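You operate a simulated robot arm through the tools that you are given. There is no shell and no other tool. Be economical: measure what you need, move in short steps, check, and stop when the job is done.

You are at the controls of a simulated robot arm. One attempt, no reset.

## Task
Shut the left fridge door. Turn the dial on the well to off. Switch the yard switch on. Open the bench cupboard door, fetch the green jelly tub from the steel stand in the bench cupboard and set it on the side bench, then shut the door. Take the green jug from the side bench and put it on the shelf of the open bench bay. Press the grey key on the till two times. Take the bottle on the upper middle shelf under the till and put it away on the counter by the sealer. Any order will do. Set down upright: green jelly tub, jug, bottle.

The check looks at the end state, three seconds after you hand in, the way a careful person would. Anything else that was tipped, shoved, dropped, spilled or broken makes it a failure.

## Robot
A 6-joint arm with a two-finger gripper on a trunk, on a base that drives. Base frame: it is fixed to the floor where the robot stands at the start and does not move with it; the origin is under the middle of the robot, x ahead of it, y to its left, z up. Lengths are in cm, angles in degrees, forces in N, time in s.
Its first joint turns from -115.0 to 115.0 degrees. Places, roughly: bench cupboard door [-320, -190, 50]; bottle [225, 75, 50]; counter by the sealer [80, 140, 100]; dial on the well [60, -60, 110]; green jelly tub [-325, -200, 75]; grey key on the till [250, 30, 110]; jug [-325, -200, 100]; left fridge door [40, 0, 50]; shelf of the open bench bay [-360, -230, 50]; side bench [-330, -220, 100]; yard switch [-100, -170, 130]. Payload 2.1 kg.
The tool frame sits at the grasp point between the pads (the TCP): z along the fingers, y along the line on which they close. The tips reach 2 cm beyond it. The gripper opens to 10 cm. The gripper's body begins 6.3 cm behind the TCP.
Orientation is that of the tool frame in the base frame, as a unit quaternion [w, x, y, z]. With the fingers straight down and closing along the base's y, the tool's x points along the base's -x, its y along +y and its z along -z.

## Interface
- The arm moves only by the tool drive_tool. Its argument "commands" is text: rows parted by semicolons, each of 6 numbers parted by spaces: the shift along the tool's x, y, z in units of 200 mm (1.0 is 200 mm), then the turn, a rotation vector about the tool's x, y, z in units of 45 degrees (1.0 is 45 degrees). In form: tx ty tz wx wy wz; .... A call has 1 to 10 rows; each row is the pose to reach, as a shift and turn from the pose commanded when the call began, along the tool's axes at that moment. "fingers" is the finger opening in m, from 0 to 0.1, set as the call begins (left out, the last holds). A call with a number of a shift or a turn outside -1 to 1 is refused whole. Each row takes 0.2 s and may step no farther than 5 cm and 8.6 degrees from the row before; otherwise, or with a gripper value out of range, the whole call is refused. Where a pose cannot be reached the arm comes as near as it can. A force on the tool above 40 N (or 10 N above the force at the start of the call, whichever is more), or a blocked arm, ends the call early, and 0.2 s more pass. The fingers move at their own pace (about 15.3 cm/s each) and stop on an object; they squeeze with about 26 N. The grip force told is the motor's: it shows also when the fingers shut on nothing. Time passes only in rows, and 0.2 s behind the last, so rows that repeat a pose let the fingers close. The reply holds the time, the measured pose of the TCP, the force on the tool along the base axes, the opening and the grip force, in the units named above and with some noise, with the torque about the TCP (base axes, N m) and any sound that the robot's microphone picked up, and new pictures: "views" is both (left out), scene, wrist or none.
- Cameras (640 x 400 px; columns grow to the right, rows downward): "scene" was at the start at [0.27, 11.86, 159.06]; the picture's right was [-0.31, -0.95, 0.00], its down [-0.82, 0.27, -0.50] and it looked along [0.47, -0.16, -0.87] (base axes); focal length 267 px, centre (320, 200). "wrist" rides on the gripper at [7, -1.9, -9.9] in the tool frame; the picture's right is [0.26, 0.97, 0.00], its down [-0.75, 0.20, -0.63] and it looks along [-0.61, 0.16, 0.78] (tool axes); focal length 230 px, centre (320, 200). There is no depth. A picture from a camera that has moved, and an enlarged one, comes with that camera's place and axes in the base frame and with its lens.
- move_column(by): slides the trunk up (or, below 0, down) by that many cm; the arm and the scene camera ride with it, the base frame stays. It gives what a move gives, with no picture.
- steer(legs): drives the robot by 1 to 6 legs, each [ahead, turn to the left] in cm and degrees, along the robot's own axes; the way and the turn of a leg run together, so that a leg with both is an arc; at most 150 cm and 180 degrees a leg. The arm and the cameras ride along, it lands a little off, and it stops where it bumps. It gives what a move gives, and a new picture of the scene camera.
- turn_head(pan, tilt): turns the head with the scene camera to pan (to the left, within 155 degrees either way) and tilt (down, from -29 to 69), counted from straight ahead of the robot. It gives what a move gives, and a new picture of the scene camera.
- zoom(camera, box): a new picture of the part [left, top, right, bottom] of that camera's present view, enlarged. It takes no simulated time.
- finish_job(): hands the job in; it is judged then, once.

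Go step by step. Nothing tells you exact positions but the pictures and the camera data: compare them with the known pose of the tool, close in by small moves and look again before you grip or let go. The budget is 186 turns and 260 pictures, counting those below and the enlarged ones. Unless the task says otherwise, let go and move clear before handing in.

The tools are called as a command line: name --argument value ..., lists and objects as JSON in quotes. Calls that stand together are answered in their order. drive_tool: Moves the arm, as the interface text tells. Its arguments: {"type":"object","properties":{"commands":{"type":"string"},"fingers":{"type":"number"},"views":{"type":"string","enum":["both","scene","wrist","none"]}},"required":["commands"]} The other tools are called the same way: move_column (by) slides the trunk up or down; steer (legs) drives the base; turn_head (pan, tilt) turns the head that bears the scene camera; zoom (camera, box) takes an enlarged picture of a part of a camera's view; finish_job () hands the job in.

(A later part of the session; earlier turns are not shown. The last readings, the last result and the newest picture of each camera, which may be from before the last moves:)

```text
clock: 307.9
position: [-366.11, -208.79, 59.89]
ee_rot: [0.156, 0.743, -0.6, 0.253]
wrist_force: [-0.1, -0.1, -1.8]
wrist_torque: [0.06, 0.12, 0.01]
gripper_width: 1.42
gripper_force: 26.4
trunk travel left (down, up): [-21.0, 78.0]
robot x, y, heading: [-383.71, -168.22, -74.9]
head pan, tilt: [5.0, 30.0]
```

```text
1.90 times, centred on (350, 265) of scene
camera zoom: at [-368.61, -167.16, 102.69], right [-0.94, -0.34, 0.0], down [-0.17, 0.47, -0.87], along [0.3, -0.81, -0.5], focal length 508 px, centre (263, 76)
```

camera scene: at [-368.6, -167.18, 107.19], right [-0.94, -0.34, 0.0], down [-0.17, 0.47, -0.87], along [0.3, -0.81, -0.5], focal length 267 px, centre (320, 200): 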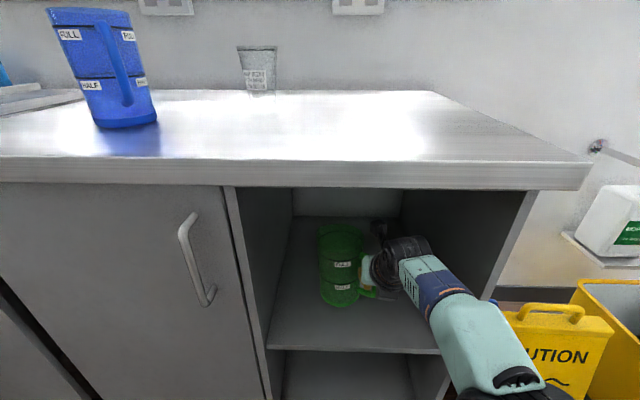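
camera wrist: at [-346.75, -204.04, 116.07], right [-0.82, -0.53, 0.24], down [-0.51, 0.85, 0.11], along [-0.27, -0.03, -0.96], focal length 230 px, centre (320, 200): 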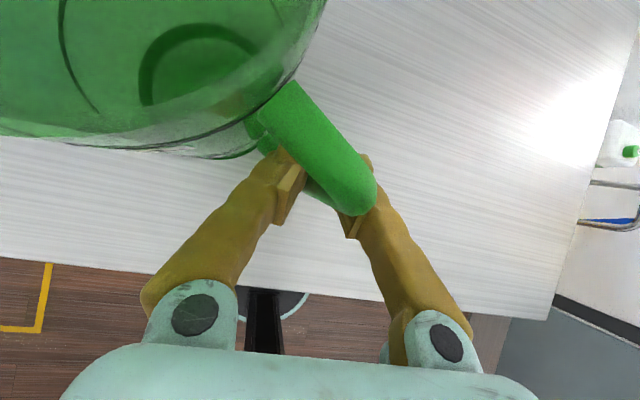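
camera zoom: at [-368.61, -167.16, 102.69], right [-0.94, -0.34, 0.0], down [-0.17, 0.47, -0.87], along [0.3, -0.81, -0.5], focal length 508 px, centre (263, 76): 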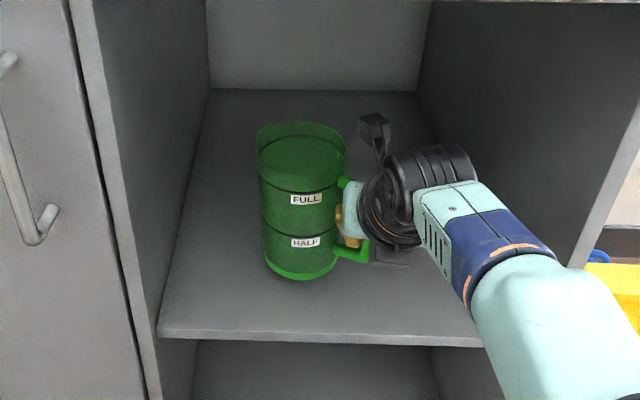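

Shelf is lower (z≈45) and its edge recessed. Go 3.5 cm further in, then continue lowering.

steer --legs '[[3.5, 0]]'

move_column --by -3.5

move_column --by -1

move_column --by -0.8

zoom --camera "scene" --box '[240, 160, 460, 370]'

```text
clock: 308.8
position: [-365.13, -212.2, 59.84]
ee_rot: [0.156, 0.743, -0.599, 0.253]
wrist_force: [0.4, 0.0, -1.6]
wrist_torque: [0.03, 0.13, 0.0]
gripper_width: 1.38
gripper_force: 26.4
trunk travel left (down, up): [-21.0, 78.0]
robot x, y, heading: [-382.61, -170.93, -74.7]
head pan, tilt: [5.0, 30.0]
camera scene: at [-367.69, -170.53, 102.69], right [-0.94, -0.34, 0.0], down [-0.17, 0.47, -0.87], along [0.3, -0.81, -0.5], focal length 267 px, centre (320, 200)
```

scene: 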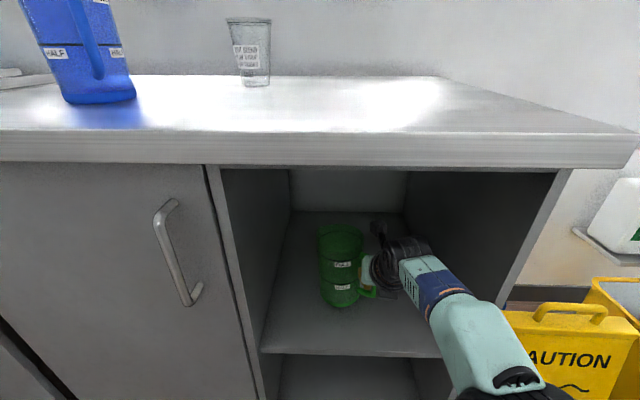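

```text
clock: 309.6
position: [-365.07, -212.28, 56.53]
ee_rot: [0.157, 0.742, -0.599, 0.257]
wrist_force: [-2.4, -1.8, 9.8]
wrist_torque: [-0.62, -0.35, -0.21]
gripper_width: 1.39
gripper_force: 26.1
trunk travel left (down, up): [-17.5, 81.5]
robot x, y, heading: [-382.76, -171.37, -74.8]
head pan, tilt: [5.0, 30.0]
```

```text
clock: 310.2
position: [-365.21, -212.01, 55.47]
ee_rot: [0.156, 0.742, -0.599, 0.255]
wrist_force: [-4.5, -0.6, 14.0]
wrist_torque: [-0.59, -0.58, -0.21]
gripper_width: 1.47
gripper_force: 25.7
trunk travel left (down, up): [-16.5, 82.5]
robot x, y, heading: [-382.69, -171.38, -74.9]
head pan, tilt: [5.0, 30.0]
```

```text
clock: 310.7
position: [-365.16, -212.1, 54.85]
ee_rot: [0.157, 0.741, -0.6, 0.256]
wrist_force: [-7.0, 0.9, 24.7]
wrist_torque: [-0.38, -1.21, -0.11]
gripper_width: 1.49
gripper_force: 26.4
trunk travel left (down, up): [-15.7, 83.3]
robot x, y, heading: [-382.76, -171.43, -75.1]
head pan, tilt: [5.0, 30.0]
```

```text
1.90 times, centred on (350, 265) of scene
camera zoom: at [-367.98, -170.2, 97.45], right [-0.94, -0.34, 0.0], down [-0.17, 0.47, -0.87], along [0.3, -0.81, -0.5], focal length 508 px, centre (263, 76)
```

zoom: 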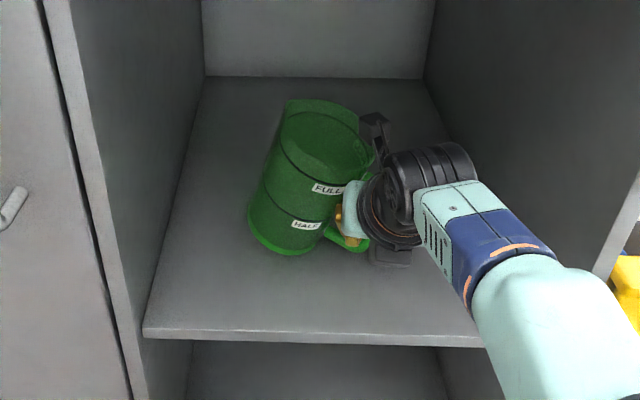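

Went a bit too low: the jug tilts. Raise 2.2 cm to bring it upright.

move_column --by 2.2

zoom --camera "scene" --box '[240, 160, 460, 370]'

```text
clock: 311.4
position: [-365.03, -212.22, 56.74]
ee_rot: [0.155, 0.744, -0.599, 0.252]
wrist_force: [0.4, 0.6, -2.1]
wrist_torque: [0.03, 0.12, 0.02]
gripper_width: 1.39
gripper_force: 25.9
trunk travel left (down, up): [-17.9, 81.1]
robot x, y, heading: [-382.89, -171.7, -74.9]
head pan, tilt: [5.0, 30.0]
```

```text
1.90 times, centred on (350, 265) of scene
camera zoom: at [-367.69, -170.52, 99.58], right [-0.94, -0.35, 0.0], down [-0.17, 0.47, -0.87], along [0.3, -0.81, -0.5], focal length 508 px, centre (263, 76)
```

zoom: 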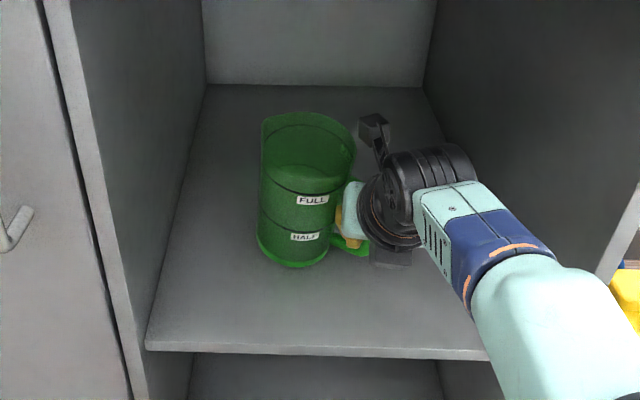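

Nearly upright and free. Lower in 0.4 cm steps to just touch.

move_column --by -0.4

move_column --by -0.4

```text
clock: 311.9
position: [-365.01, -212.09, 56.45]
ee_rot: [0.156, 0.743, -0.599, 0.253]
wrist_force: [0.4, -0.4, -0.4]
wrist_torque: [0.05, 0.02, 0.02]
gripper_width: 1.36
gripper_force: 25.6
trunk travel left (down, up): [-17.5, 81.5]
robot x, y, heading: [-382.32, -171.68, -74.8]
head pan, tilt: [5.0, 30.0]
```

```text
clock: 312.5
position: [-365.1, -212.07, 56.12]
ee_rot: [0.157, 0.742, -0.6, 0.254]
wrist_force: [-1.7, -0.4, 4.5]
wrist_torque: [-0.11, -0.15, -0.1]
gripper_width: 1.36
gripper_force: 25.7
trunk travel left (down, up): [-17.1, 81.9]
robot x, y, heading: [-382.98, -171.71, -74.9]
head pan, tilt: [5.0, 30.0]
```

Resting. Release and back out.

drive_tool --commands "0 0 0 0 0 0;0 0 0 0 0 0" --fingers 0.036 --views "wrist"

```text
clock: 313.1
position: [-365.03, -212.15, 56.05]
ee_rot: [0.156, 0.743, -0.6, 0.252]
wrist_force: [1.1, -0.1, 0.5]
wrist_torque: [0.0, 0.02, 0.04]
gripper_width: 3.58
gripper_force: 0.1
trunk travel left (down, up): [-17.1, 81.9]
robot x, y, heading: [-383.01, -171.74, -74.8]
head pan, tilt: [5.0, 30.0]
camera wrist: at [-364.19, -212.14, 68.09], right [-0.9, -0.43, 0.08], down [-0.43, 0.9, 0.08], along [-0.1, 0.04, -0.99], focal length 230 px, centre (320, 200)
```

wrist: 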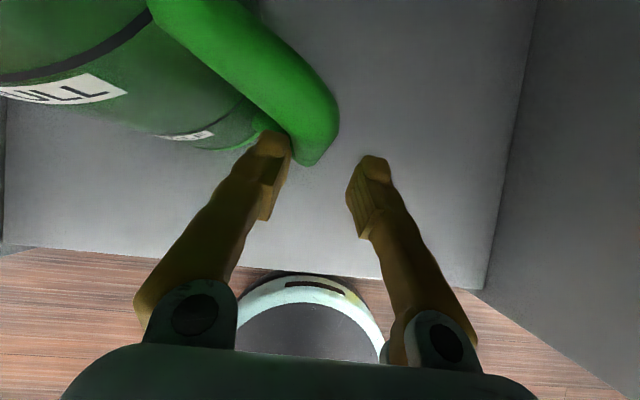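

steer --legs '[[-25, 0]]'

zoom --camera "scene" --box '[240, 160, 460, 340]'

```text
clock: 314.9
position: [-371.48, -188.33, 55.97]
ee_rot: [0.155, 0.743, -0.599, 0.253]
wrist_force: [-0.4, -0.2, 0.4]
wrist_torque: [-0.04, 0.0, -0.01]
gripper_width: 3.59
gripper_force: 0.1
trunk travel left (down, up): [-17.1, 81.9]
robot x, y, heading: [-388.84, -147.5, -75.0]
head pan, tilt: [5.0, 30.0]
camera scene: at [-374.15, -146.68, 98.79], right [-0.94, -0.34, 0.0], down [-0.17, 0.47, -0.87], along [0.3, -0.81, -0.5], focal length 267 px, centre (320, 200)
```

scene: 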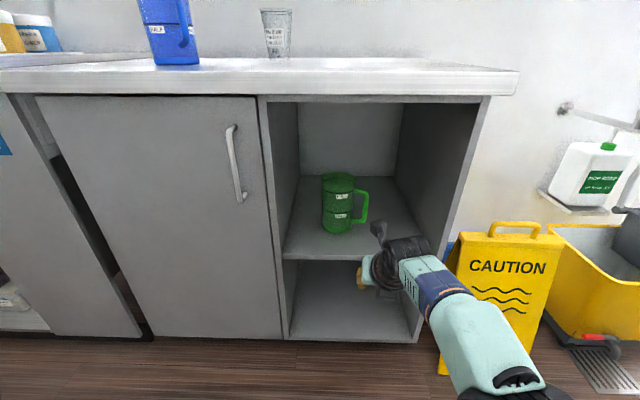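

```text
2.22 times, centred on (350, 250) of scene
camera zoom: at [-374.15, -146.68, 98.79], right [-0.94, -0.34, 0.0], down [-0.17, 0.47, -0.87], along [0.3, -0.81, -0.5], focal length 593 px, centre (253, 89)
```

zoom: 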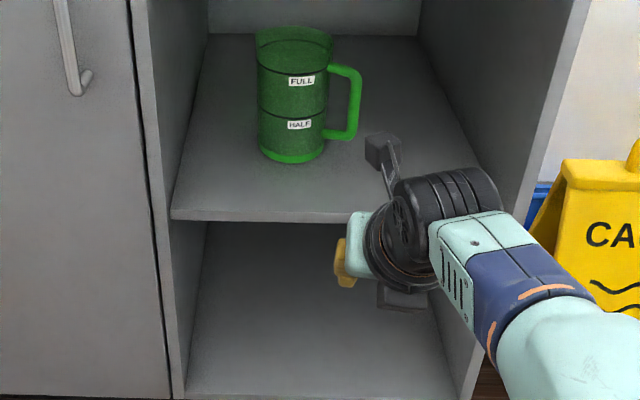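

Jug stands upright on the shelf. Next the cupboard door: handle at about (-339,-190), z 69–85. Back away, level the tool, raise, and reposition in front of the handle.

drive_tool --commands "0 0 0 -0.09 0 -0.065;0 0 0 -0.18 0 -0.127" --views "none" --fingers 0.06

steer --legs '[[-14, 0], [0, 74], [29, 0], [0, -70.5]]'

drive_tool --commands "0 0 0 0 0.18 0;0 0 0 0 0.36 0;0 0 0 0 0.54 0;0 0 0 0 0.72 0;0 0 0 0 0.9 0;0 0 0 0 1 0" --views "none"

move_column --by 17

zoom --camera "wrist" --box '[0, 0, 640, 400]'

```text
clock: 315.5
position: [-371.47, -188.28, 55.88]
ee_rot: [0.221, 0.759, -0.579, 0.203]
wrist_force: [0.6, 0.2, -0.4]
wrist_torque: [0.01, 0.01, 0.01]
gripper_width: 6.02
gripper_force: 0.1
trunk travel left (down, up): [-17.1, 81.9]
robot x, y, heading: [-388.99, -147.47, -75.0]
head pan, tilt: [5.0, 30.0]
```

```text
clock: 324.7
position: [-343.72, -174.8, 55.99]
ee_rot: [0.215, 0.773, -0.559, 0.208]
wrist_force: [0.4, -0.2, 0.9]
wrist_torque: [0.04, 0.0, -0.01]
gripper_width: 6.0
gripper_force: 0.0
trunk travel left (down, up): [-17.1, 81.9]
robot x, y, heading: [-363.46, -134.93, -72.1]
head pan, tilt: [5.0, 30.0]
camera scene: at [-348.44, -133.28, 98.79], right [-0.92, -0.39, 0.0], down [-0.2, 0.46, -0.87], along [0.34, -0.8, -0.5], focal length 267 px, centre (320, 200)
```

scene: 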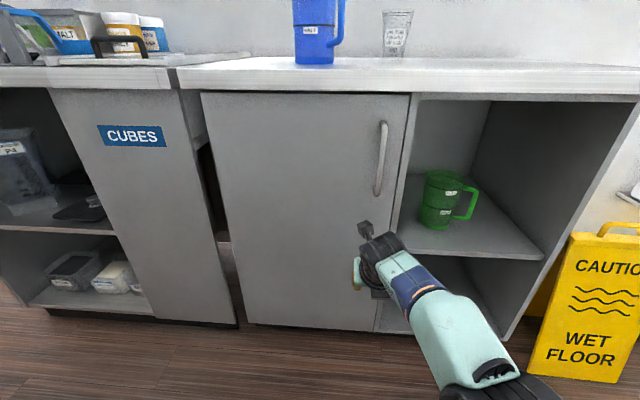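

```text
clock: 326.1
position: [-343.76, -174.77, 55.95]
ee_rot: [0.413, 0.634, -0.434, 0.489]
wrist_force: [0.3, 0.4, 0.4]
wrist_torque: [-0.01, -0.03, 0.02]
gripper_width: 5.98
gripper_force: 0.0
trunk travel left (down, up): [-17.1, 81.9]
robot x, y, heading: [-363.36, -134.93, -72.3]
head pan, tilt: [5.0, 30.0]
```

```text
clock: 328.0
position: [-343.91, -174.76, 72.96]
ee_rot: [0.413, 0.635, -0.434, 0.487]
wrist_force: [0.1, -1.1, -0.3]
wrist_torque: [0.01, 0.02, 0.02]
gripper_width: 5.99
gripper_force: 0.1
trunk travel left (down, up): [-34.1, 64.9]
robot x, y, heading: [-363.37, -134.89, -72.0]
head pan, tilt: [5.0, 30.0]
```

```text
1.00 times, centred on (320, 200) of wrist (not enlarged: the box is as wide or as high as the picture)
camera zoom: at [-343.69, -165.96, 81.3], right [-0.88, -0.31, 0.35], down [-0.47, 0.65, -0.6], along [-0.04, -0.69, -0.72], focal length 230 px, centre (320, 200)
```

zoom: 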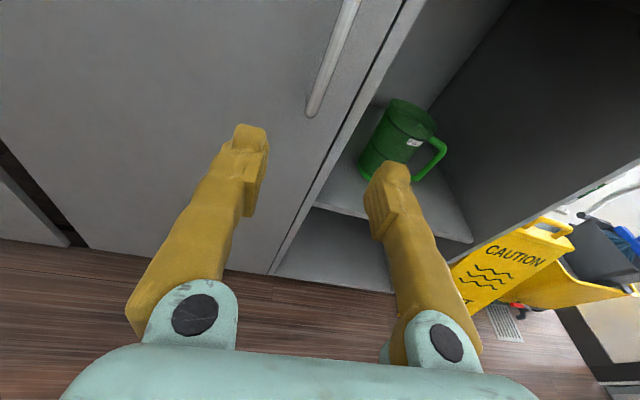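

The handle lines up dead ahead, 15.5 cm away. Advance and close on it.

steer --legs '[[15.3, 0]]'

drive_tool --commands "0 0 0 0 0 0;0 0 0 0 0 0;0 0 0 0 0 0" --fingers 0 --views "wrist"

```text
clock: 329.4
position: [-339.24, -189.1, 73.01]
ee_rot: [0.413, 0.635, -0.435, 0.487]
wrist_force: [-0.3, 0.3, 0.0]
wrist_torque: [0.02, 0.01, -0.02]
gripper_width: 6.0
gripper_force: 0.0
trunk travel left (down, up): [-34.1, 64.9]
robot x, y, heading: [-358.33, -149.31, -72.0]
head pan, tilt: [5.0, 30.0]
camera scene: at [-343.83, -147.58, 115.79], right [-0.92, -0.39, 0.0], down [-0.19, 0.46, -0.87], along [0.34, -0.8, -0.5], focal length 267 px, centre (320, 200)
```

scene: 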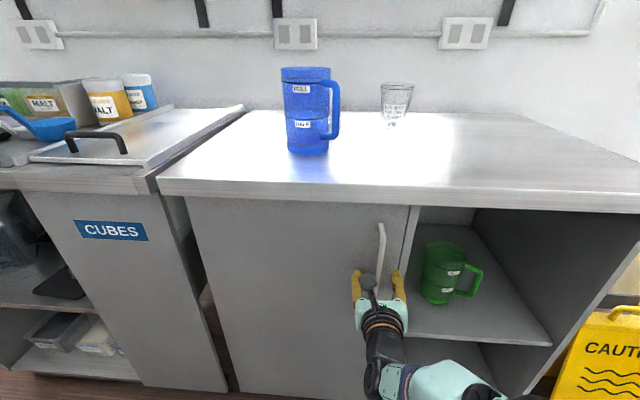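

```text
clock: 330.1
position: [-339.28, -189.11, 72.97]
ee_rot: [0.414, 0.634, -0.436, 0.486]
wrist_force: [1.3, -1.4, -0.8]
wrist_torque: [0.31, -0.99, -0.01]
gripper_width: 0.8
gripper_force: 35.4
trunk travel left (down, up): [-34.1, 64.9]
robot x, y, heading: [-358.98, -149.54, -72.4]
head pan, tilt: [5.0, 30.0]
camera wrist: at [-339.19, -180.26, 81.3], right [-0.89, -0.31, 0.35], down [-0.46, 0.65, -0.6], along [-0.04, -0.69, -0.72], focal length 230 px, centre (320, 200)
```

wrist: 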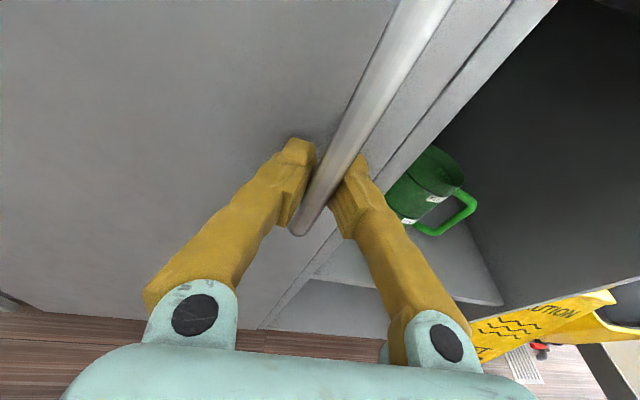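

Handle gripped. Pull the door open by backing with a slight left turn.

steer --legs '[[-7, 1]]'

steer --legs '[[-8, 3]]'

```text
clock: 331.2
position: [-340.2, -181.98, 72.96]
ee_rot: [0.411, 0.64, -0.428, 0.488]
wrist_force: [20.2, 0.8, -5.6]
wrist_torque: [-0.67, -1.09, -0.04]
gripper_width: 0.72
gripper_force: 36.0
trunk travel left (down, up): [-34.1, 64.9]
robot x, y, heading: [-361.06, -142.2, -71.2]
head pan, tilt: [5.0, 30.0]
camera scene: at [-344.34, -140.22, 115.63], right [-0.91, -0.4, 0.02], down [-0.22, 0.45, -0.86], along [0.34, -0.79, -0.5], focal length 267 px, centre (320, 200)
```

scene: 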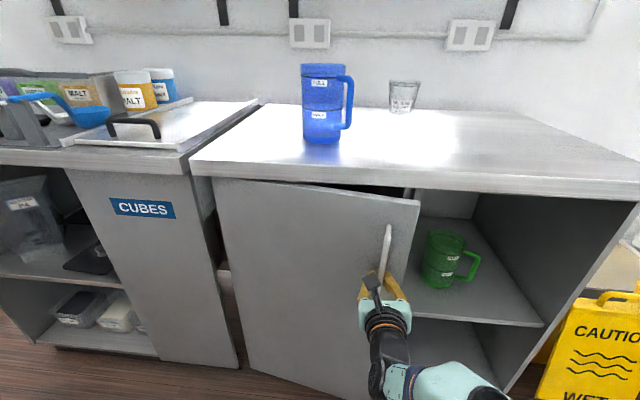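

```text
clock: 332.1
position: [-340.16, -177.28, 73.08]
ee_rot: [0.387, 0.623, -0.472, 0.488]
wrist_force: [12.9, 3.1, 2.3]
wrist_torque: [-0.64, -0.13, -0.16]
gripper_width: 0.62
gripper_force: 33.5
trunk travel left (down, up): [-34.1, 64.9]
robot x, y, heading: [-361.4, -140.17, -65.4]
head pan, tilt: [5.0, 30.0]
stopped in leg 1: the force on the tool passed its limit at 42 N (the readings are from after the stop); the commanded pose is now the measured one
camera scene: at [-336.39, -131.85, 114.52], right [-0.86, -0.5, 0.1], down [-0.33, 0.4, -0.86], along [0.38, -0.77, -0.51], focal length 267 px, centre (320, 200)
```

scene: 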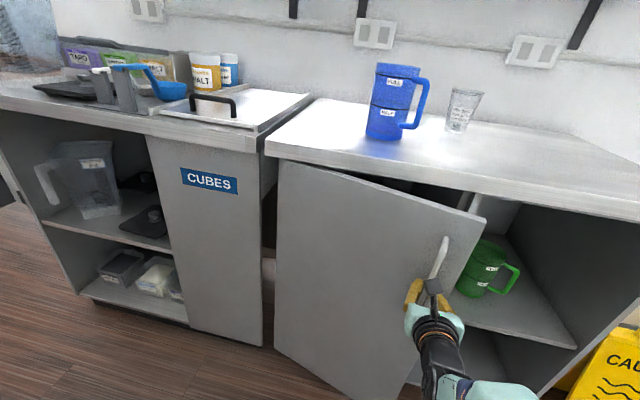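

Door is about 25° open. Release the handle before forces grow, and back off.

drive_tool --commands "0 0 0 0 0 0;0 0 0 0 0 0" --fingers 0.07 --views "none"

steer --legs '[[-12, 0]]'

```text
clock: 332.4
position: [-343.56, -181.27, 72.06]
ee_rot: [0.368, 0.571, -0.56, 0.476]
wrist_force: [12.4, -0.9, -1.9]
wrist_torque: [-0.01, 0.23, 0.1]
gripper_width: 7.98
gripper_force: 6.4
trunk travel left (down, up): [-34.1, 64.9]
robot x, y, heading: [-361.01, -142.26, -59.4]
head pan, tilt: [5.0, 30.0]
stopped in row 1: the arm was blocked; the commanded pose is now the measured one
```

```text
clock: 333.1
position: [-356.66, -186.37, 68.79]
ee_rot: [-0.315, -0.481, 0.673, -0.465]
wrist_force: [1.6, 1.7, 0.5]
wrist_torque: [-0.02, 0.08, -0.12]
gripper_width: 6.99
gripper_force: 0.0
trunk travel left (down, up): [-34.1, 64.9]
robot x, y, heading: [-361.27, -141.84, -59.0]
head pan, tilt: [5.0, 30.0]
stopped in leg 1: the force on the tool passed its limit at 55 N (the readings are from after the stop); the commanded pose is now the measured one
camera scene: at [-350.07, -138.87, 116.5], right [-0.81, -0.59, -0.03], down [-0.27, 0.42, -0.87], along [0.52, -0.69, -0.5], focal length 267 px, centre (320, 200)
```

scene: 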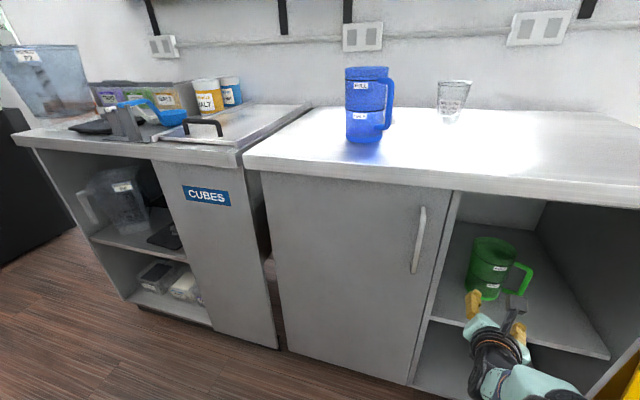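

The door fell shut as the robot sprang back, and my arm is skewed. Nothing else is disturbed. Back off and bring the arm back to its normal pose.

steer --legs '[[-16, 0]]'

drive_tool --commands "-0.067 -0.167 -0.073 0.102 0.025 -0.101;-0.133 -0.333 -0.147 0.204 0.05 -0.202;-0.2 -0.5 -0.22 0.306 0.076 -0.303;-0.267 -0.667 -0.293 0.407 0.101 -0.403;-0.333 -0.833 -0.367 0.509 0.126 -0.504;-0.4 -1 -0.44 0.611 0.151 -0.605" --views "none" --fingers 0.06

```text
clock: 334.6
position: [-362.62, -171.25, 69.42]
ee_rot: [-0.328, -0.487, 0.663, -0.464]
wrist_force: [-0.3, -1.3, -0.4]
wrist_torque: [0.02, 0.01, -0.03]
gripper_width: 6.98
gripper_force: 0.1
trunk travel left (down, up): [-34.1, 64.9]
robot x, y, heading: [-369.42, -128.35, -59.0]
head pan, tilt: [5.0, 30.0]
camera scene: at [-354.98, -123.05, 115.8], right [-0.81, -0.59, 0.0], down [-0.29, 0.4, -0.87], along [0.51, -0.7, -0.5], focal length 267 px, centre (320, 200)
```

scene: 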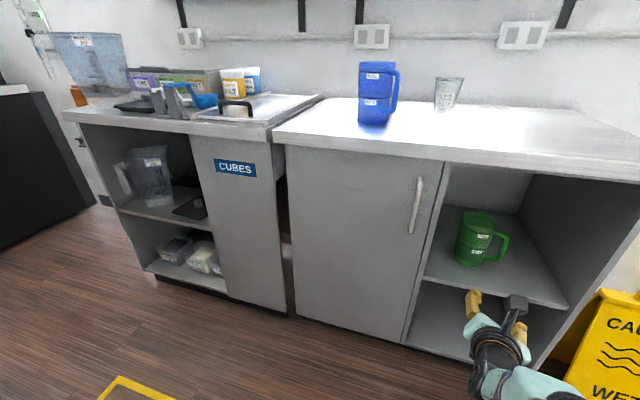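

```text
clock: 336.0
position: [-341.37, -162.25, 71.37]
ee_rot: [0.343, 0.663, -0.382, 0.544]
wrist_force: [-0.6, -0.4, -0.1]
wrist_torque: [0.0, 0.01, 0.01]
gripper_width: 6.01
gripper_force: 0.1
out of reach, approached as far as the arm can: row 1, 2, 3, 4, 5
trunk travel left (down, up): [-34.1, 64.9]
robot x, y, heading: [-369.37, -128.18, -58.9]
head pan, tilt: [5.0, 30.0]
```

Arm is normal again. The handle's arc runs almost along +y at first, so I'll face heading −90° and pull straight back. Reposition.

steer --legs '[[0, 54.6], [23.9, 0], [0, -85.7]]'

move_column --by 2

zoom --camera "wrist" --box '[0, 0, 640, 400]'

```text
clock: 343.8
position: [-338.6, -173.43, 71.22]
ee_rot: [-0.472, -0.541, 0.541, -0.438]
wrist_force: [0.3, -0.7, 0.0]
wrist_torque: [0.0, 0.0, 0.02]
gripper_width: 6.0
gripper_force: 0.1
trunk travel left (down, up): [-34.1, 64.9]
robot x, y, heading: [-345.02, -129.96, -89.1]
head pan, tilt: [5.0, 30.0]
camera scene: at [-330.56, -132.74, 115.79], right [-0.99, -0.1, 0.0], down [-0.05, 0.5, -0.87], along [0.09, -0.86, -0.5], focal length 267 px, centre (320, 200)
```

scene: 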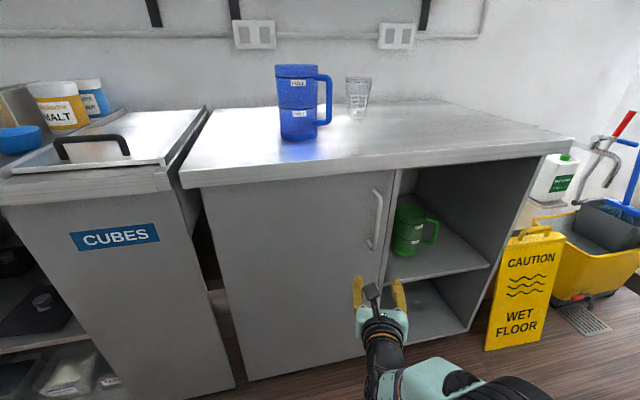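

```text
clock: 344.4
position: [-338.6, -173.42, 73.25]
ee_rot: [-0.473, -0.54, 0.542, -0.437]
wrist_force: [-0.3, -0.1, -0.4]
wrist_torque: [0.02, -0.03, -0.01]
gripper_width: 6.0
gripper_force: 0.0
trunk travel left (down, up): [-36.1, 62.9]
robot x, y, heading: [-345.3, -129.92, -89.1]
head pan, tilt: [5.0, 30.0]
```

```text
1.00 times, centred on (320, 200) of wrist (not enlarged: the box is as wide or as high as the picture)
camera zoom: at [-336.27, -164.95, 81.68], right [-0.96, -0.01, 0.29], down [-0.2, 0.76, -0.62], along [-0.21, -0.65, -0.73], focal length 230 px, centre (320, 200)
```

zoom: 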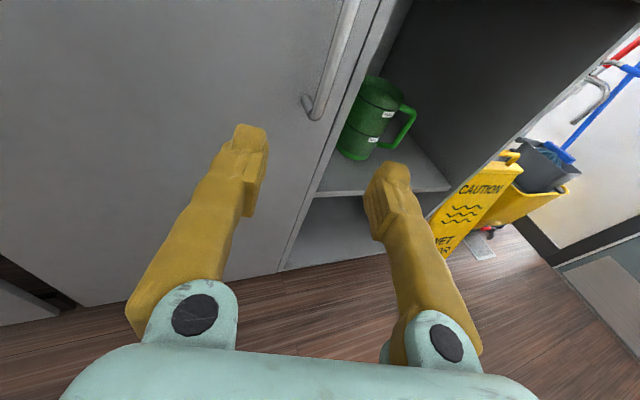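

steer --legs '[[15.7, 0]]'

drive_tool --commands "0 0 0 0 0 0;0 0 0 0 0 0;0 0 0 0 0 0" --fingers 0 --views "none"

steer --legs '[[-7, 0]]'

```text
clock: 345.9
position: [-338.58, -189.47, 73.19]
ee_rot: [-0.473, -0.54, 0.543, -0.436]
wrist_force: [0.7, -0.3, -0.6]
wrist_torque: [0.04, 0.03, -0.01]
gripper_width: 6.0
gripper_force: 0.0
trunk travel left (down, up): [-36.1, 62.9]
robot x, y, heading: [-345.09, -145.81, -89.4]
head pan, tilt: [5.0, 30.0]
camera scene: at [-330.34, -148.76, 117.79], right [-0.99, -0.1, 0.0], down [-0.05, 0.5, -0.87], along [0.09, -0.86, -0.5], focal length 267 px, centre (320, 200)
```

scene: 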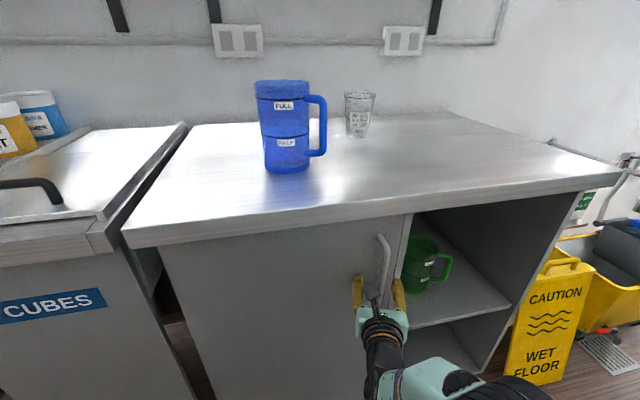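

```text
clock: 346.7
position: [-339.35, -189.46, 73.23]
ee_rot: [-0.47, -0.536, 0.548, -0.437]
wrist_force: [-37.6, -9.4, -1.5]
wrist_torque: [-0.8, 0.08, 0.08]
gripper_width: 0.61
gripper_force: 33.3
trunk travel left (down, up): [-36.1, 62.9]
robot x, y, heading: [-345.38, -145.79, -89.2]
head pan, tilt: [5.0, 30.0]
```

```text
clock: 347.9
position: [-340.25, -181.8, 73.03]
ee_rot: [-0.491, -0.534, 0.548, -0.416]
wrist_force: [-35.0, 0.1, 0.7]
wrist_torque: [-0.16, -1.03, -0.03]
gripper_width: 0.57
gripper_force: 33.7
trunk travel left (down, up): [-36.1, 62.9]
robot x, y, heading: [-345.58, -138.99, -91.8]
head pan, tilt: [5.0, 30.0]
stopped in leg 1: the force on the tool passed its limit at 49 N (the readings are from after the stop); the commanded pose is now the measured one
camera scene: at [-343.08, -141.62, 119.57], right [-0.99, -0.06, -0.11], down [0.07, 0.49, -0.87], along [0.1, -0.87, -0.48], focal length 267 px, centre (320, 200)
```

scene: 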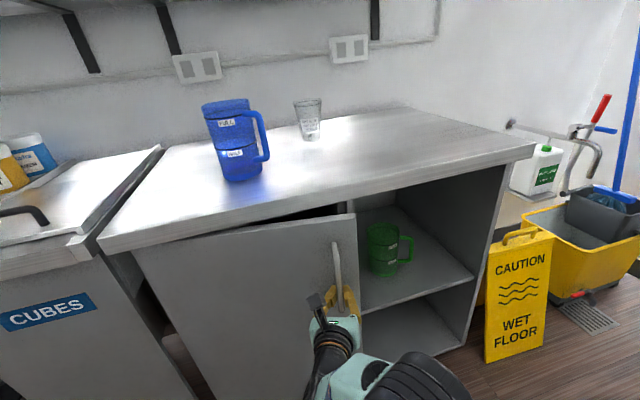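

Door opening again, but there's a sideways load. Ease the tool right a bit, then pull further.

drive_tool --commands "0 0.04 0 0 0 0;0 0.06 0 0 0 0" --views "none"

drive_tool --commands "0 0 0 0 0 0;0 0 0 0 0 0" --views "none"

```text
clock: 348.2
position: [-338.56, -184.87, 71.4]
ee_rot: [0.544, 0.532, -0.541, 0.357]
wrist_force: [-75.2, -10.8, 20.2]
wrist_torque: [-0.81, -0.56, -0.36]
gripper_width: 3.89
gripper_force: 39.0
trunk travel left (down, up): [-36.1, 62.9]
robot x, y, heading: [-345.61, -141.74, -99.6]
head pan, tilt: [5.0, 30.0]
stopped in row 1: the force on the tool passed its limit at 70 N (the readings are from after the stop); the commanded pose is now the measured one
```

```text
clock: 348.6
position: [-339.0, -187.45, 68.84]
ee_rot: [0.571, 0.554, -0.533, 0.289]
wrist_force: [-65.9, 67.1, 8.9]
wrist_torque: [-1.0, -0.44, -1.53]
gripper_width: 1.43
gripper_force: 40.2
trunk travel left (down, up): [-36.1, 62.9]
robot x, y, heading: [-346.59, -145.28, -110.5]
head pan, tilt: [5.0, 30.0]
stopped in row 1: the arm was blocked; the commanded pose is now the measured one
```

Forces run away; release at once.

drive_tool --commands "0 0 0 0 0 0;0 0 0 0 0 0" --fingers 0.1 --views "both"

```text
clock: 348.9
position: [-327.25, -185.62, 63.5]
ee_rot: [0.575, 0.626, -0.463, 0.25]
wrist_force: [-46.1, 93.7, -40.6]
wrist_torque: [3.07, 2.62, 4.21]
gripper_width: 9.68
gripper_force: 0.1
trunk travel left (down, up): [-36.1, 62.9]
robot x, y, heading: [-346.05, -144.33, -108.0]
head pan, tilt: [5.0, 30.0]
stopped in row 1: the arm was blocked; the commanded pose is now the measured one
camera scene: at [-332.69, -147.51, 118.19], right [-0.97, 0.22, 0.0], down [0.11, 0.46, -0.88], along [-0.2, -0.86, -0.47], focal length 267 px, centre (320, 200)
camera wrist: at [-320.45, -178.38, 70.63], right [-0.72, 0.01, 0.69], down [-0.37, 0.84, -0.4], along [-0.58, -0.55, -0.6], focal length 230 px, centre (320, 200)
```

scene: 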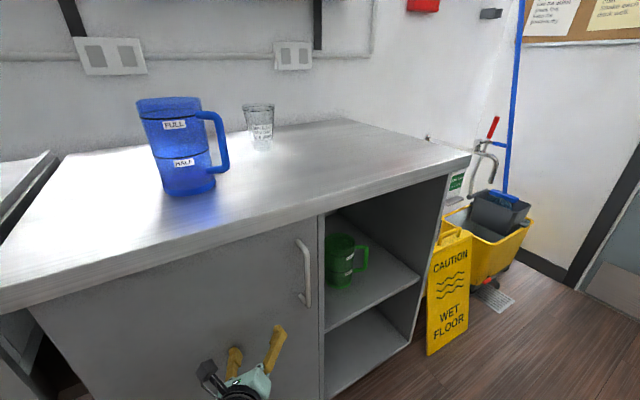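
wrist: 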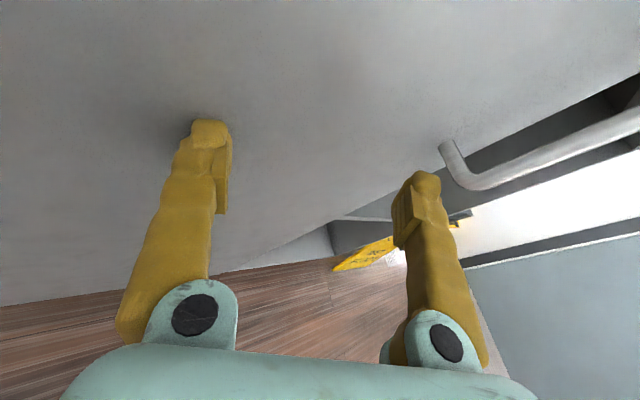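

Released; nothing broken, door shut again. Back off and restore the arm pose, then retry gently with an exact centring and only a short pull.

steer --legs '[[-16, 0]]'

drive_tool --commands "-0.063 0.158 0.052 -0.031 0 0.117;-0.127 0.317 0.103 -0.061 0 0.233;-0.19 0.475 0.155 -0.092 0 0.35;-0.253 0.633 0.207 -0.123 0 0.467;-0.317 0.792 0.258 -0.153 0 0.583;-0.38 0.95 0.31 -0.184 0 0.7" --views "none" --fingers 0.06

```text
clock: 349.5
position: [-327.64, -183.47, 62.06]
ee_rot: [0.562, 0.666, -0.428, 0.24]
wrist_force: [2.4, 1.0, 0.8]
wrist_torque: [0.11, 0.08, -0.21]
gripper_width: 10.01
gripper_force: 0.2
trunk travel left (down, up): [-36.1, 62.9]
robot x, y, heading: [-346.29, -141.78, -105.5]
head pan, tilt: [5.0, 30.0]
stopped in leg 1: the force on the tool passed its limit at 157 N (the readings are from after the stop); the commanded pose is now the measured one
camera scene: at [-327.08, -128.68, 118.7], right [-0.98, 0.18, 0.02], down [0.04, 0.33, -0.94], along [-0.18, -0.93, -0.33], focal length 267 px, centre (320, 200)
```

scene: 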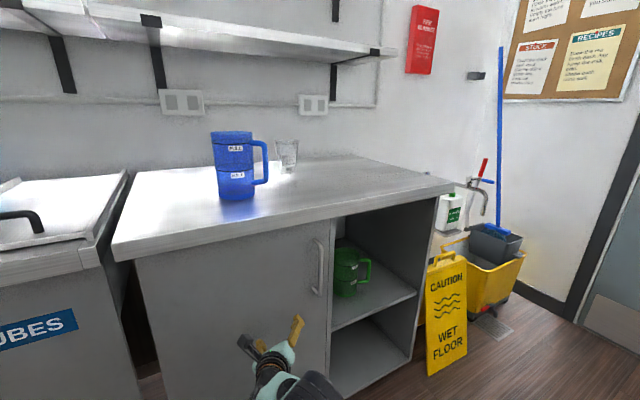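

```text
clock: 349.9
position: [-334.99, -189.32, 52.85]
ee_rot: [0.494, 0.722, -0.453, 0.174]
wrist_force: [-0.1, 21.3, -10.4]
wrist_torque: [-1.76, 0.24, 0.44]
gripper_width: 4.73
gripper_force: 0.0
trunk travel left (down, up): [-36.1, 62.9]
robot x, y, heading: [-346.17, -141.04, -103.9]
head pan, tilt: [5.0, 30.0]
stopped in row 1: the arm was blocked; the commanded pose is now the measured one
```

Still leaning on the door; back off again.

steer --legs '[[-16, 0]]'

drive_tool --commands "0 0 0 0 0 0;0 0 0 0 0 0;0 0 0 0 0 0" --views "none"

```text
clock: 350.5
position: [-339.53, -191.44, 39.06]
ee_rot: [0.387, 0.779, -0.483, 0.099]
wrist_force: [-33.0, 82.6, 11.1]
wrist_torque: [1.99, -0.44, 2.39]
gripper_width: 5.86
gripper_force: 0.0
trunk travel left (down, up): [-36.1, 62.9]
robot x, y, heading: [-346.11, -140.52, -104.2]
head pan, tilt: [5.0, 30.0]
stopped in leg 1: the force on the tool passed its limit at 136 N (the readings are from after the stop); the commanded pose is now the measured one
camera scene: at [-332.13, -145.32, 117.96], right [-0.99, 0.16, 0.0], down [0.08, 0.48, -0.87], along [-0.14, -0.86, -0.48], focal length 267 px, centre (320, 200)
```

scene: 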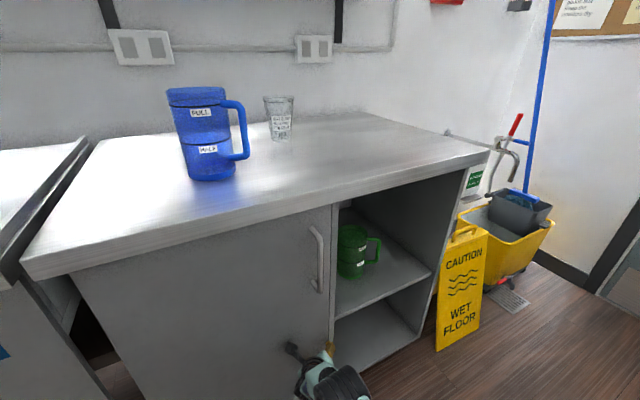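

```text
clock: 350.8
position: [-339.95, -191.41, 38.11]
ee_rot: [0.377, 0.783, -0.485, 0.094]
wrist_force: [-12.9, 29.2, 2.9]
wrist_torque: [0.71, -0.16, 0.85]
gripper_width: 6.0
gripper_force: 0.1
trunk travel left (down, up): [-36.1, 62.9]
robot x, y, heading: [-345.83, -140.93, -104.5]
head pan, tilt: [5.0, 30.0]
stopped in row 1: the force on the tool passed its limit at 104 N (the readings are from after the stop); the commanded pose is now the measured one
```

drive_tool --commands "-0.05 0.007 -0.14 0 0 0;-0.095 0.014 -0.275 0 0 0;-0.095 0.014 -0.275 0 0 0" --views "none"

drive_tool --commands "0 0 0 0 0 0;0 0 0 0 0 0;0 0 0 0 0 0" --views "none"

```text
clock: 351.6
position: [-339.62, -186.8, 41.44]
ee_rot: [0.382, 0.782, -0.482, 0.099]
wrist_force: [0.4, 0.1, -0.5]
wrist_torque: [0.03, -0.04, 0.02]
gripper_width: 6.02
gripper_force: 0.0
trunk travel left (down, up): [-36.1, 62.9]
robot x, y, heading: [-345.84, -140.7, -104.4]
head pan, tilt: [5.0, 30.0]
```

```text
clock: 352.4
position: [-339.68, -186.6, 41.49]
ee_rot: [0.382, 0.782, -0.483, 0.098]
wrist_force: [0.4, 0.4, 0.7]
wrist_torque: [-0.03, 0.01, 0.03]
gripper_width: 6.03
gripper_force: 0.0
trunk travel left (down, up): [-36.1, 62.9]
robot x, y, heading: [-346.31, -140.86, -104.2]
head pan, tilt: [5.0, 30.0]
```

Free and stable now. Back up, then restore the arm in two calls.

steer --legs '[[-20, 0]]'

drive_tool --commands "0.033 0.089 -0.073 -0.04 0.104 0.136;0.065 0.179 -0.146 -0.081 0.208 0.272;0.098 0.268 -0.219 -0.121 0.312 0.408;0.13 0.357 -0.291 -0.162 0.415 0.544;0.163 0.446 -0.364 -0.202 0.519 0.68;0.195 0.536 -0.437 -0.243 0.623 0.816;0.228 0.625 -0.51 -0.283 0.727 0.952" --views "none"

drive_tool --commands "0.196 0.072 -0.022 0 0 0;0.392 0.145 -0.045 0 0 0;0.588 0.218 -0.068 0 0 0;0.785 0.29 -0.09 0 0 0" --views "none"

```text
clock: 354.0
position: [-334.51, -167.36, 41.31]
ee_rot: [0.382, 0.783, -0.481, 0.098]
wrist_force: [0.0, 1.1, 1.0]
wrist_torque: [0.01, -0.01, -0.02]
gripper_width: 6.0
gripper_force: 0.1
trunk travel left (down, up): [-36.1, 62.9]
robot x, y, heading: [-341.11, -121.27, -104.1]
head pan, tilt: [5.0, 30.0]
camera scene: at [-327.62, -127.96, 117.79], right [-0.99, 0.16, 0.0], down [0.08, 0.49, -0.87], along [-0.14, -0.86, -0.5], focal length 267 px, centre (320, 200)
```

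scene: 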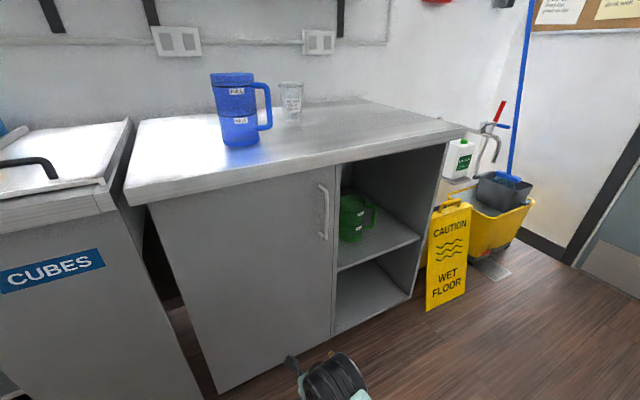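

```text
clock: 355.6
position: [-340.38, -166.52, 57.27]
ee_rot: [-0.519, -0.451, 0.613, -0.388]
wrist_force: [0.5, 0.4, 0.2]
wrist_torque: [0.0, 0.02, -0.01]
gripper_width: 5.99
gripper_force: 0.1
trunk travel left (down, up): [-36.1, 62.9]
robot x, y, heading: [-341.24, -121.15, -104.3]
head pan, tilt: [5.0, 30.0]
```

```text
clock: 356.6
position: [-346.22, -165.38, 72.98]
ee_rot: [-0.519, -0.452, 0.614, -0.387]
wrist_force: [0.6, -0.7, 0.5]
wrist_torque: [0.03, 0.03, 0.03]
gripper_width: 5.99
gripper_force: 0.1
trunk travel left (down, up): [-36.1, 62.9]
robot x, y, heading: [-340.91, -121.3, -104.2]
head pan, tilt: [5.0, 30.0]
```

Arm is back to normal. Approach the handle again with heading −82° (tangent of its arc), centred exactly.

steer --legs '[[0, -32.8], [16.6, 0], [0, 55]]'

zoom --camera "wrist" --box '[0, 0, 640, 400]'

```text
clock: 362.1
position: [-341.12, -175.65, 72.99]
ee_rot: [0.433, 0.564, -0.513, 0.482]
wrist_force: [0.1, 1.1, -0.3]
wrist_torque: [0.0, 0.01, 0.01]
gripper_width: 6.0
gripper_force: 0.0
trunk travel left (down, up): [-36.1, 62.9]
robot x, y, heading: [-353.49, -133.03, -81.7]
head pan, tilt: [5.0, 30.0]
camera scene: at [-338.39, -133.76, 117.79], right [-0.97, -0.23, 0.0], down [-0.12, 0.49, -0.87], along [0.2, -0.84, -0.5], focal length 267 px, centre (320, 200)
```

scene: 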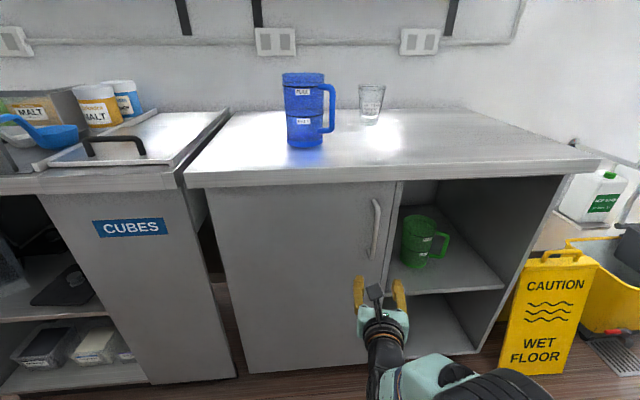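

```text
1.00 times, centred on (320, 200) of wrist (not enlarged: the box is as wide or as high as the picture)
camera zoom: at [-340.3, -166.77, 81.32], right [-0.96, -0.14, 0.25], down [-0.27, 0.72, -0.64], along [-0.09, -0.68, -0.73], focal length 230 px, centre (320, 200)
```

zoom: 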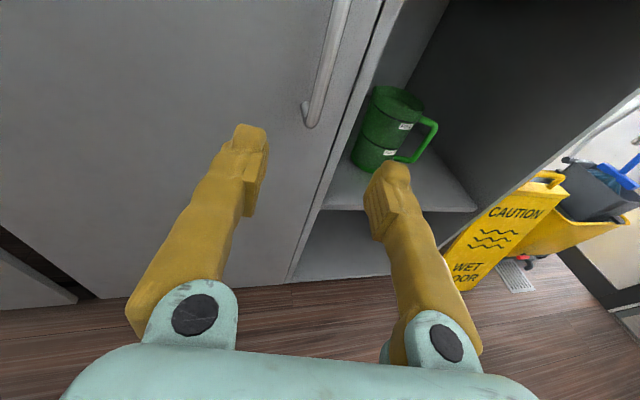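

steer --legs '[[13.6, 0]]'

drive_tool --commands "0 0.007 0 0 0 0;0 0.007 0 0 0 0;0 0.007 0 0 0 0" --fingers 0.018 --views "wrist"

```text
clock: 363.4
position: [-338.97, -189.06, 72.85]
ee_rot: [0.433, 0.564, -0.513, 0.482]
wrist_force: [-0.9, 0.0, 0.3]
wrist_torque: [0.01, -0.02, -0.02]
gripper_width: 6.01
gripper_force: 0.0
trunk travel left (down, up): [-36.1, 62.9]
robot x, y, heading: [-351.31, -146.38, -81.8]
head pan, tilt: [5.0, 30.0]
camera scene: at [-336.38, -147.26, 117.79], right [-0.97, -0.23, 0.0], down [-0.12, 0.49, -0.87], along [0.2, -0.84, -0.5], focal length 267 px, centre (320, 200)
```

scene: 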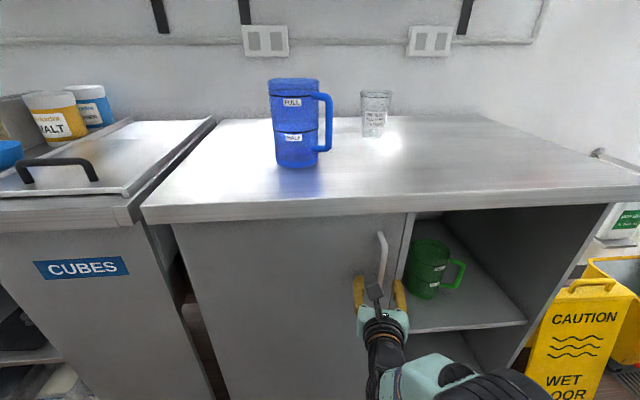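

```text
clock: 364.2
position: [-339.29, -189.0, 72.93]
ee_rot: [0.432, 0.564, -0.513, 0.482]
wrist_force: [0.0, -1.3, 0.5]
wrist_torque: [-0.02, 0.02, -0.04]
gripper_width: 1.81
gripper_force: 0.2
trunk travel left (down, up): [-36.1, 62.9]
robot x, y, heading: [-351.29, -146.02, -81.4]
head pan, tilt: [5.0, 30.0]
camera wrist: at [-338.43, -180.23, 81.3], right [-0.96, -0.14, 0.25], down [-0.27, 0.72, -0.64], along [-0.09, -0.68, -0.73], focal length 230 px, centre (320, 200)
```

wrist: 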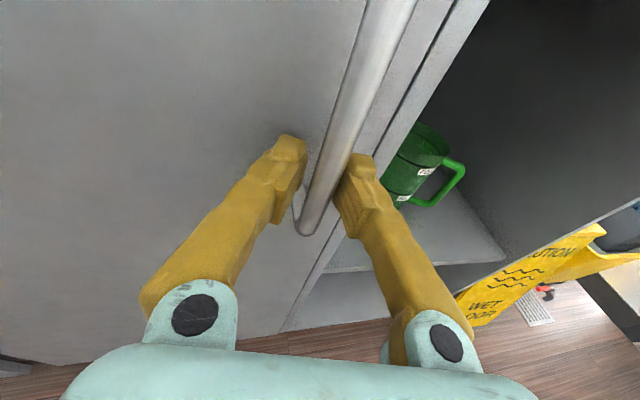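

Bar is centred without contact. Close fully and pull 6 cm, then release.

drive_tool --commands "0 0 0 0 0 0;0 0 0 0 0 0" --fingers 0 --views "none"

steer --legs '[[-5, 0]]'

```text
clock: 364.8
position: [-339.4, -189.02, 72.92]
ee_rot: [0.433, 0.562, -0.514, 0.481]
wrist_force: [-6.8, -3.1, -0.6]
wrist_torque: [-0.05, 0.09, -0.03]
gripper_width: 0.6
gripper_force: 34.3
trunk travel left (down, up): [-36.1, 62.9]
robot x, y, heading: [-351.68, -145.82, -81.8]
head pan, tilt: [5.0, 30.0]
```

```text
clock: 365.7
position: [-340.04, -184.18, 72.94]
ee_rot: [0.432, 0.563, -0.513, 0.482]
wrist_force: [-10.5, -2.3, -1.9]
wrist_torque: [-0.19, 0.1, 0.01]
gripper_width: 0.59
gripper_force: 33.9
trunk travel left (down, up): [-36.1, 62.9]
robot x, y, heading: [-352.13, -141.52, -81.4]
head pan, tilt: [5.0, 30.0]
camera scene: at [-337.37, -142.35, 117.82], right [-0.97, -0.23, 0.0], down [-0.11, 0.49, -0.87], along [0.2, -0.84, -0.5], focal length 267 px, centre (320, 200)
```

scene: 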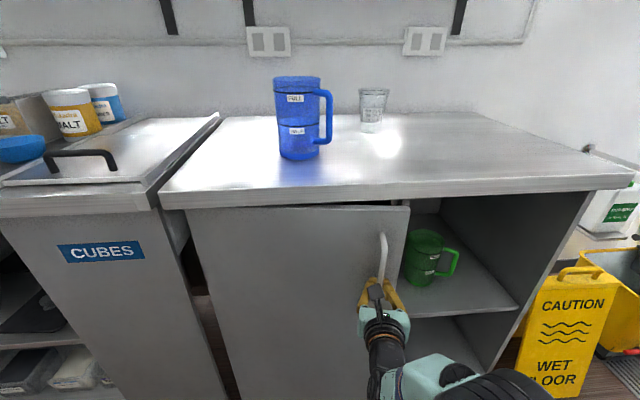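

Works smoothly. Continue in small arcs.

steer --legs '[[-4.5, 0.5]]'

steer --legs '[[-4, 1]]'

```text
clock: 366.6
position: [-340.17, -179.57, 72.91]
ee_rot: [0.431, 0.566, -0.51, 0.483]
wrist_force: [0.5, -0.2, -1.0]
wrist_torque: [-0.19, 0.01, 0.04]
gripper_width: 0.61
gripper_force: 33.1
trunk travel left (down, up): [-36.1, 62.9]
robot x, y, heading: [-352.97, -137.32, -80.9]
head pan, tilt: [5.0, 30.0]
camera scene: at [-337.76, -137.69, 117.78], right [-0.97, -0.24, 0.0], down [-0.12, 0.48, -0.87], along [0.21, -0.84, -0.5], focal length 267 px, centre (320, 200)
```

scene: 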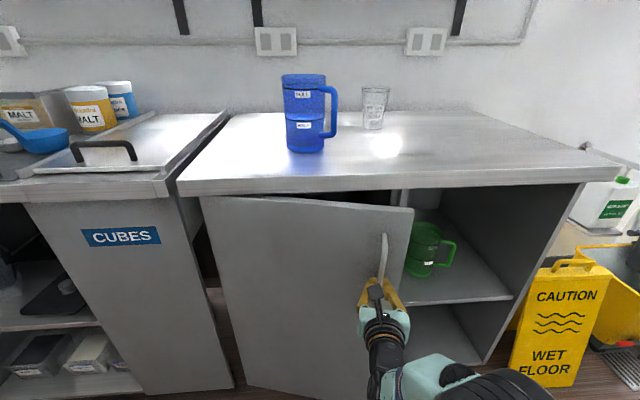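

```text
clock: 367.5
position: [-339.84, -175.35, 73.06]
ee_rot: [0.427, 0.572, -0.503, 0.488]
wrist_force: [15.2, -1.2, 1.7]
wrist_torque: [-0.35, -0.24, 0.0]
gripper_width: 0.58
gripper_force: 32.8
trunk travel left (down, up): [-36.1, 62.9]
robot x, y, heading: [-353.64, -133.18, -79.9]
head pan, tilt: [5.0, 30.0]
camera scene: at [-337.99, -133.49, 117.74], right [-0.97, -0.26, 0.0], down [-0.13, 0.48, -0.87], along [0.22, -0.84, -0.5], focal length 267 px, centre (320, 200)
```

scene: 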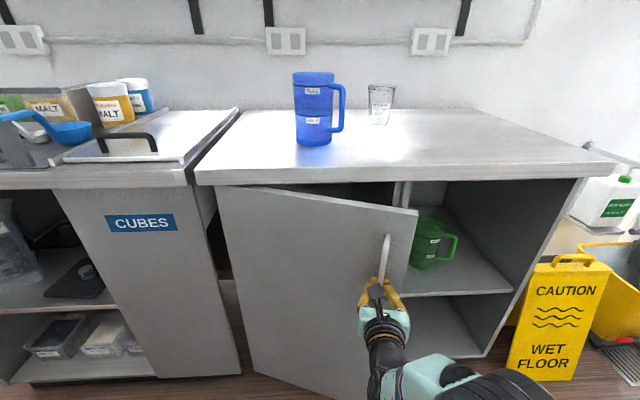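

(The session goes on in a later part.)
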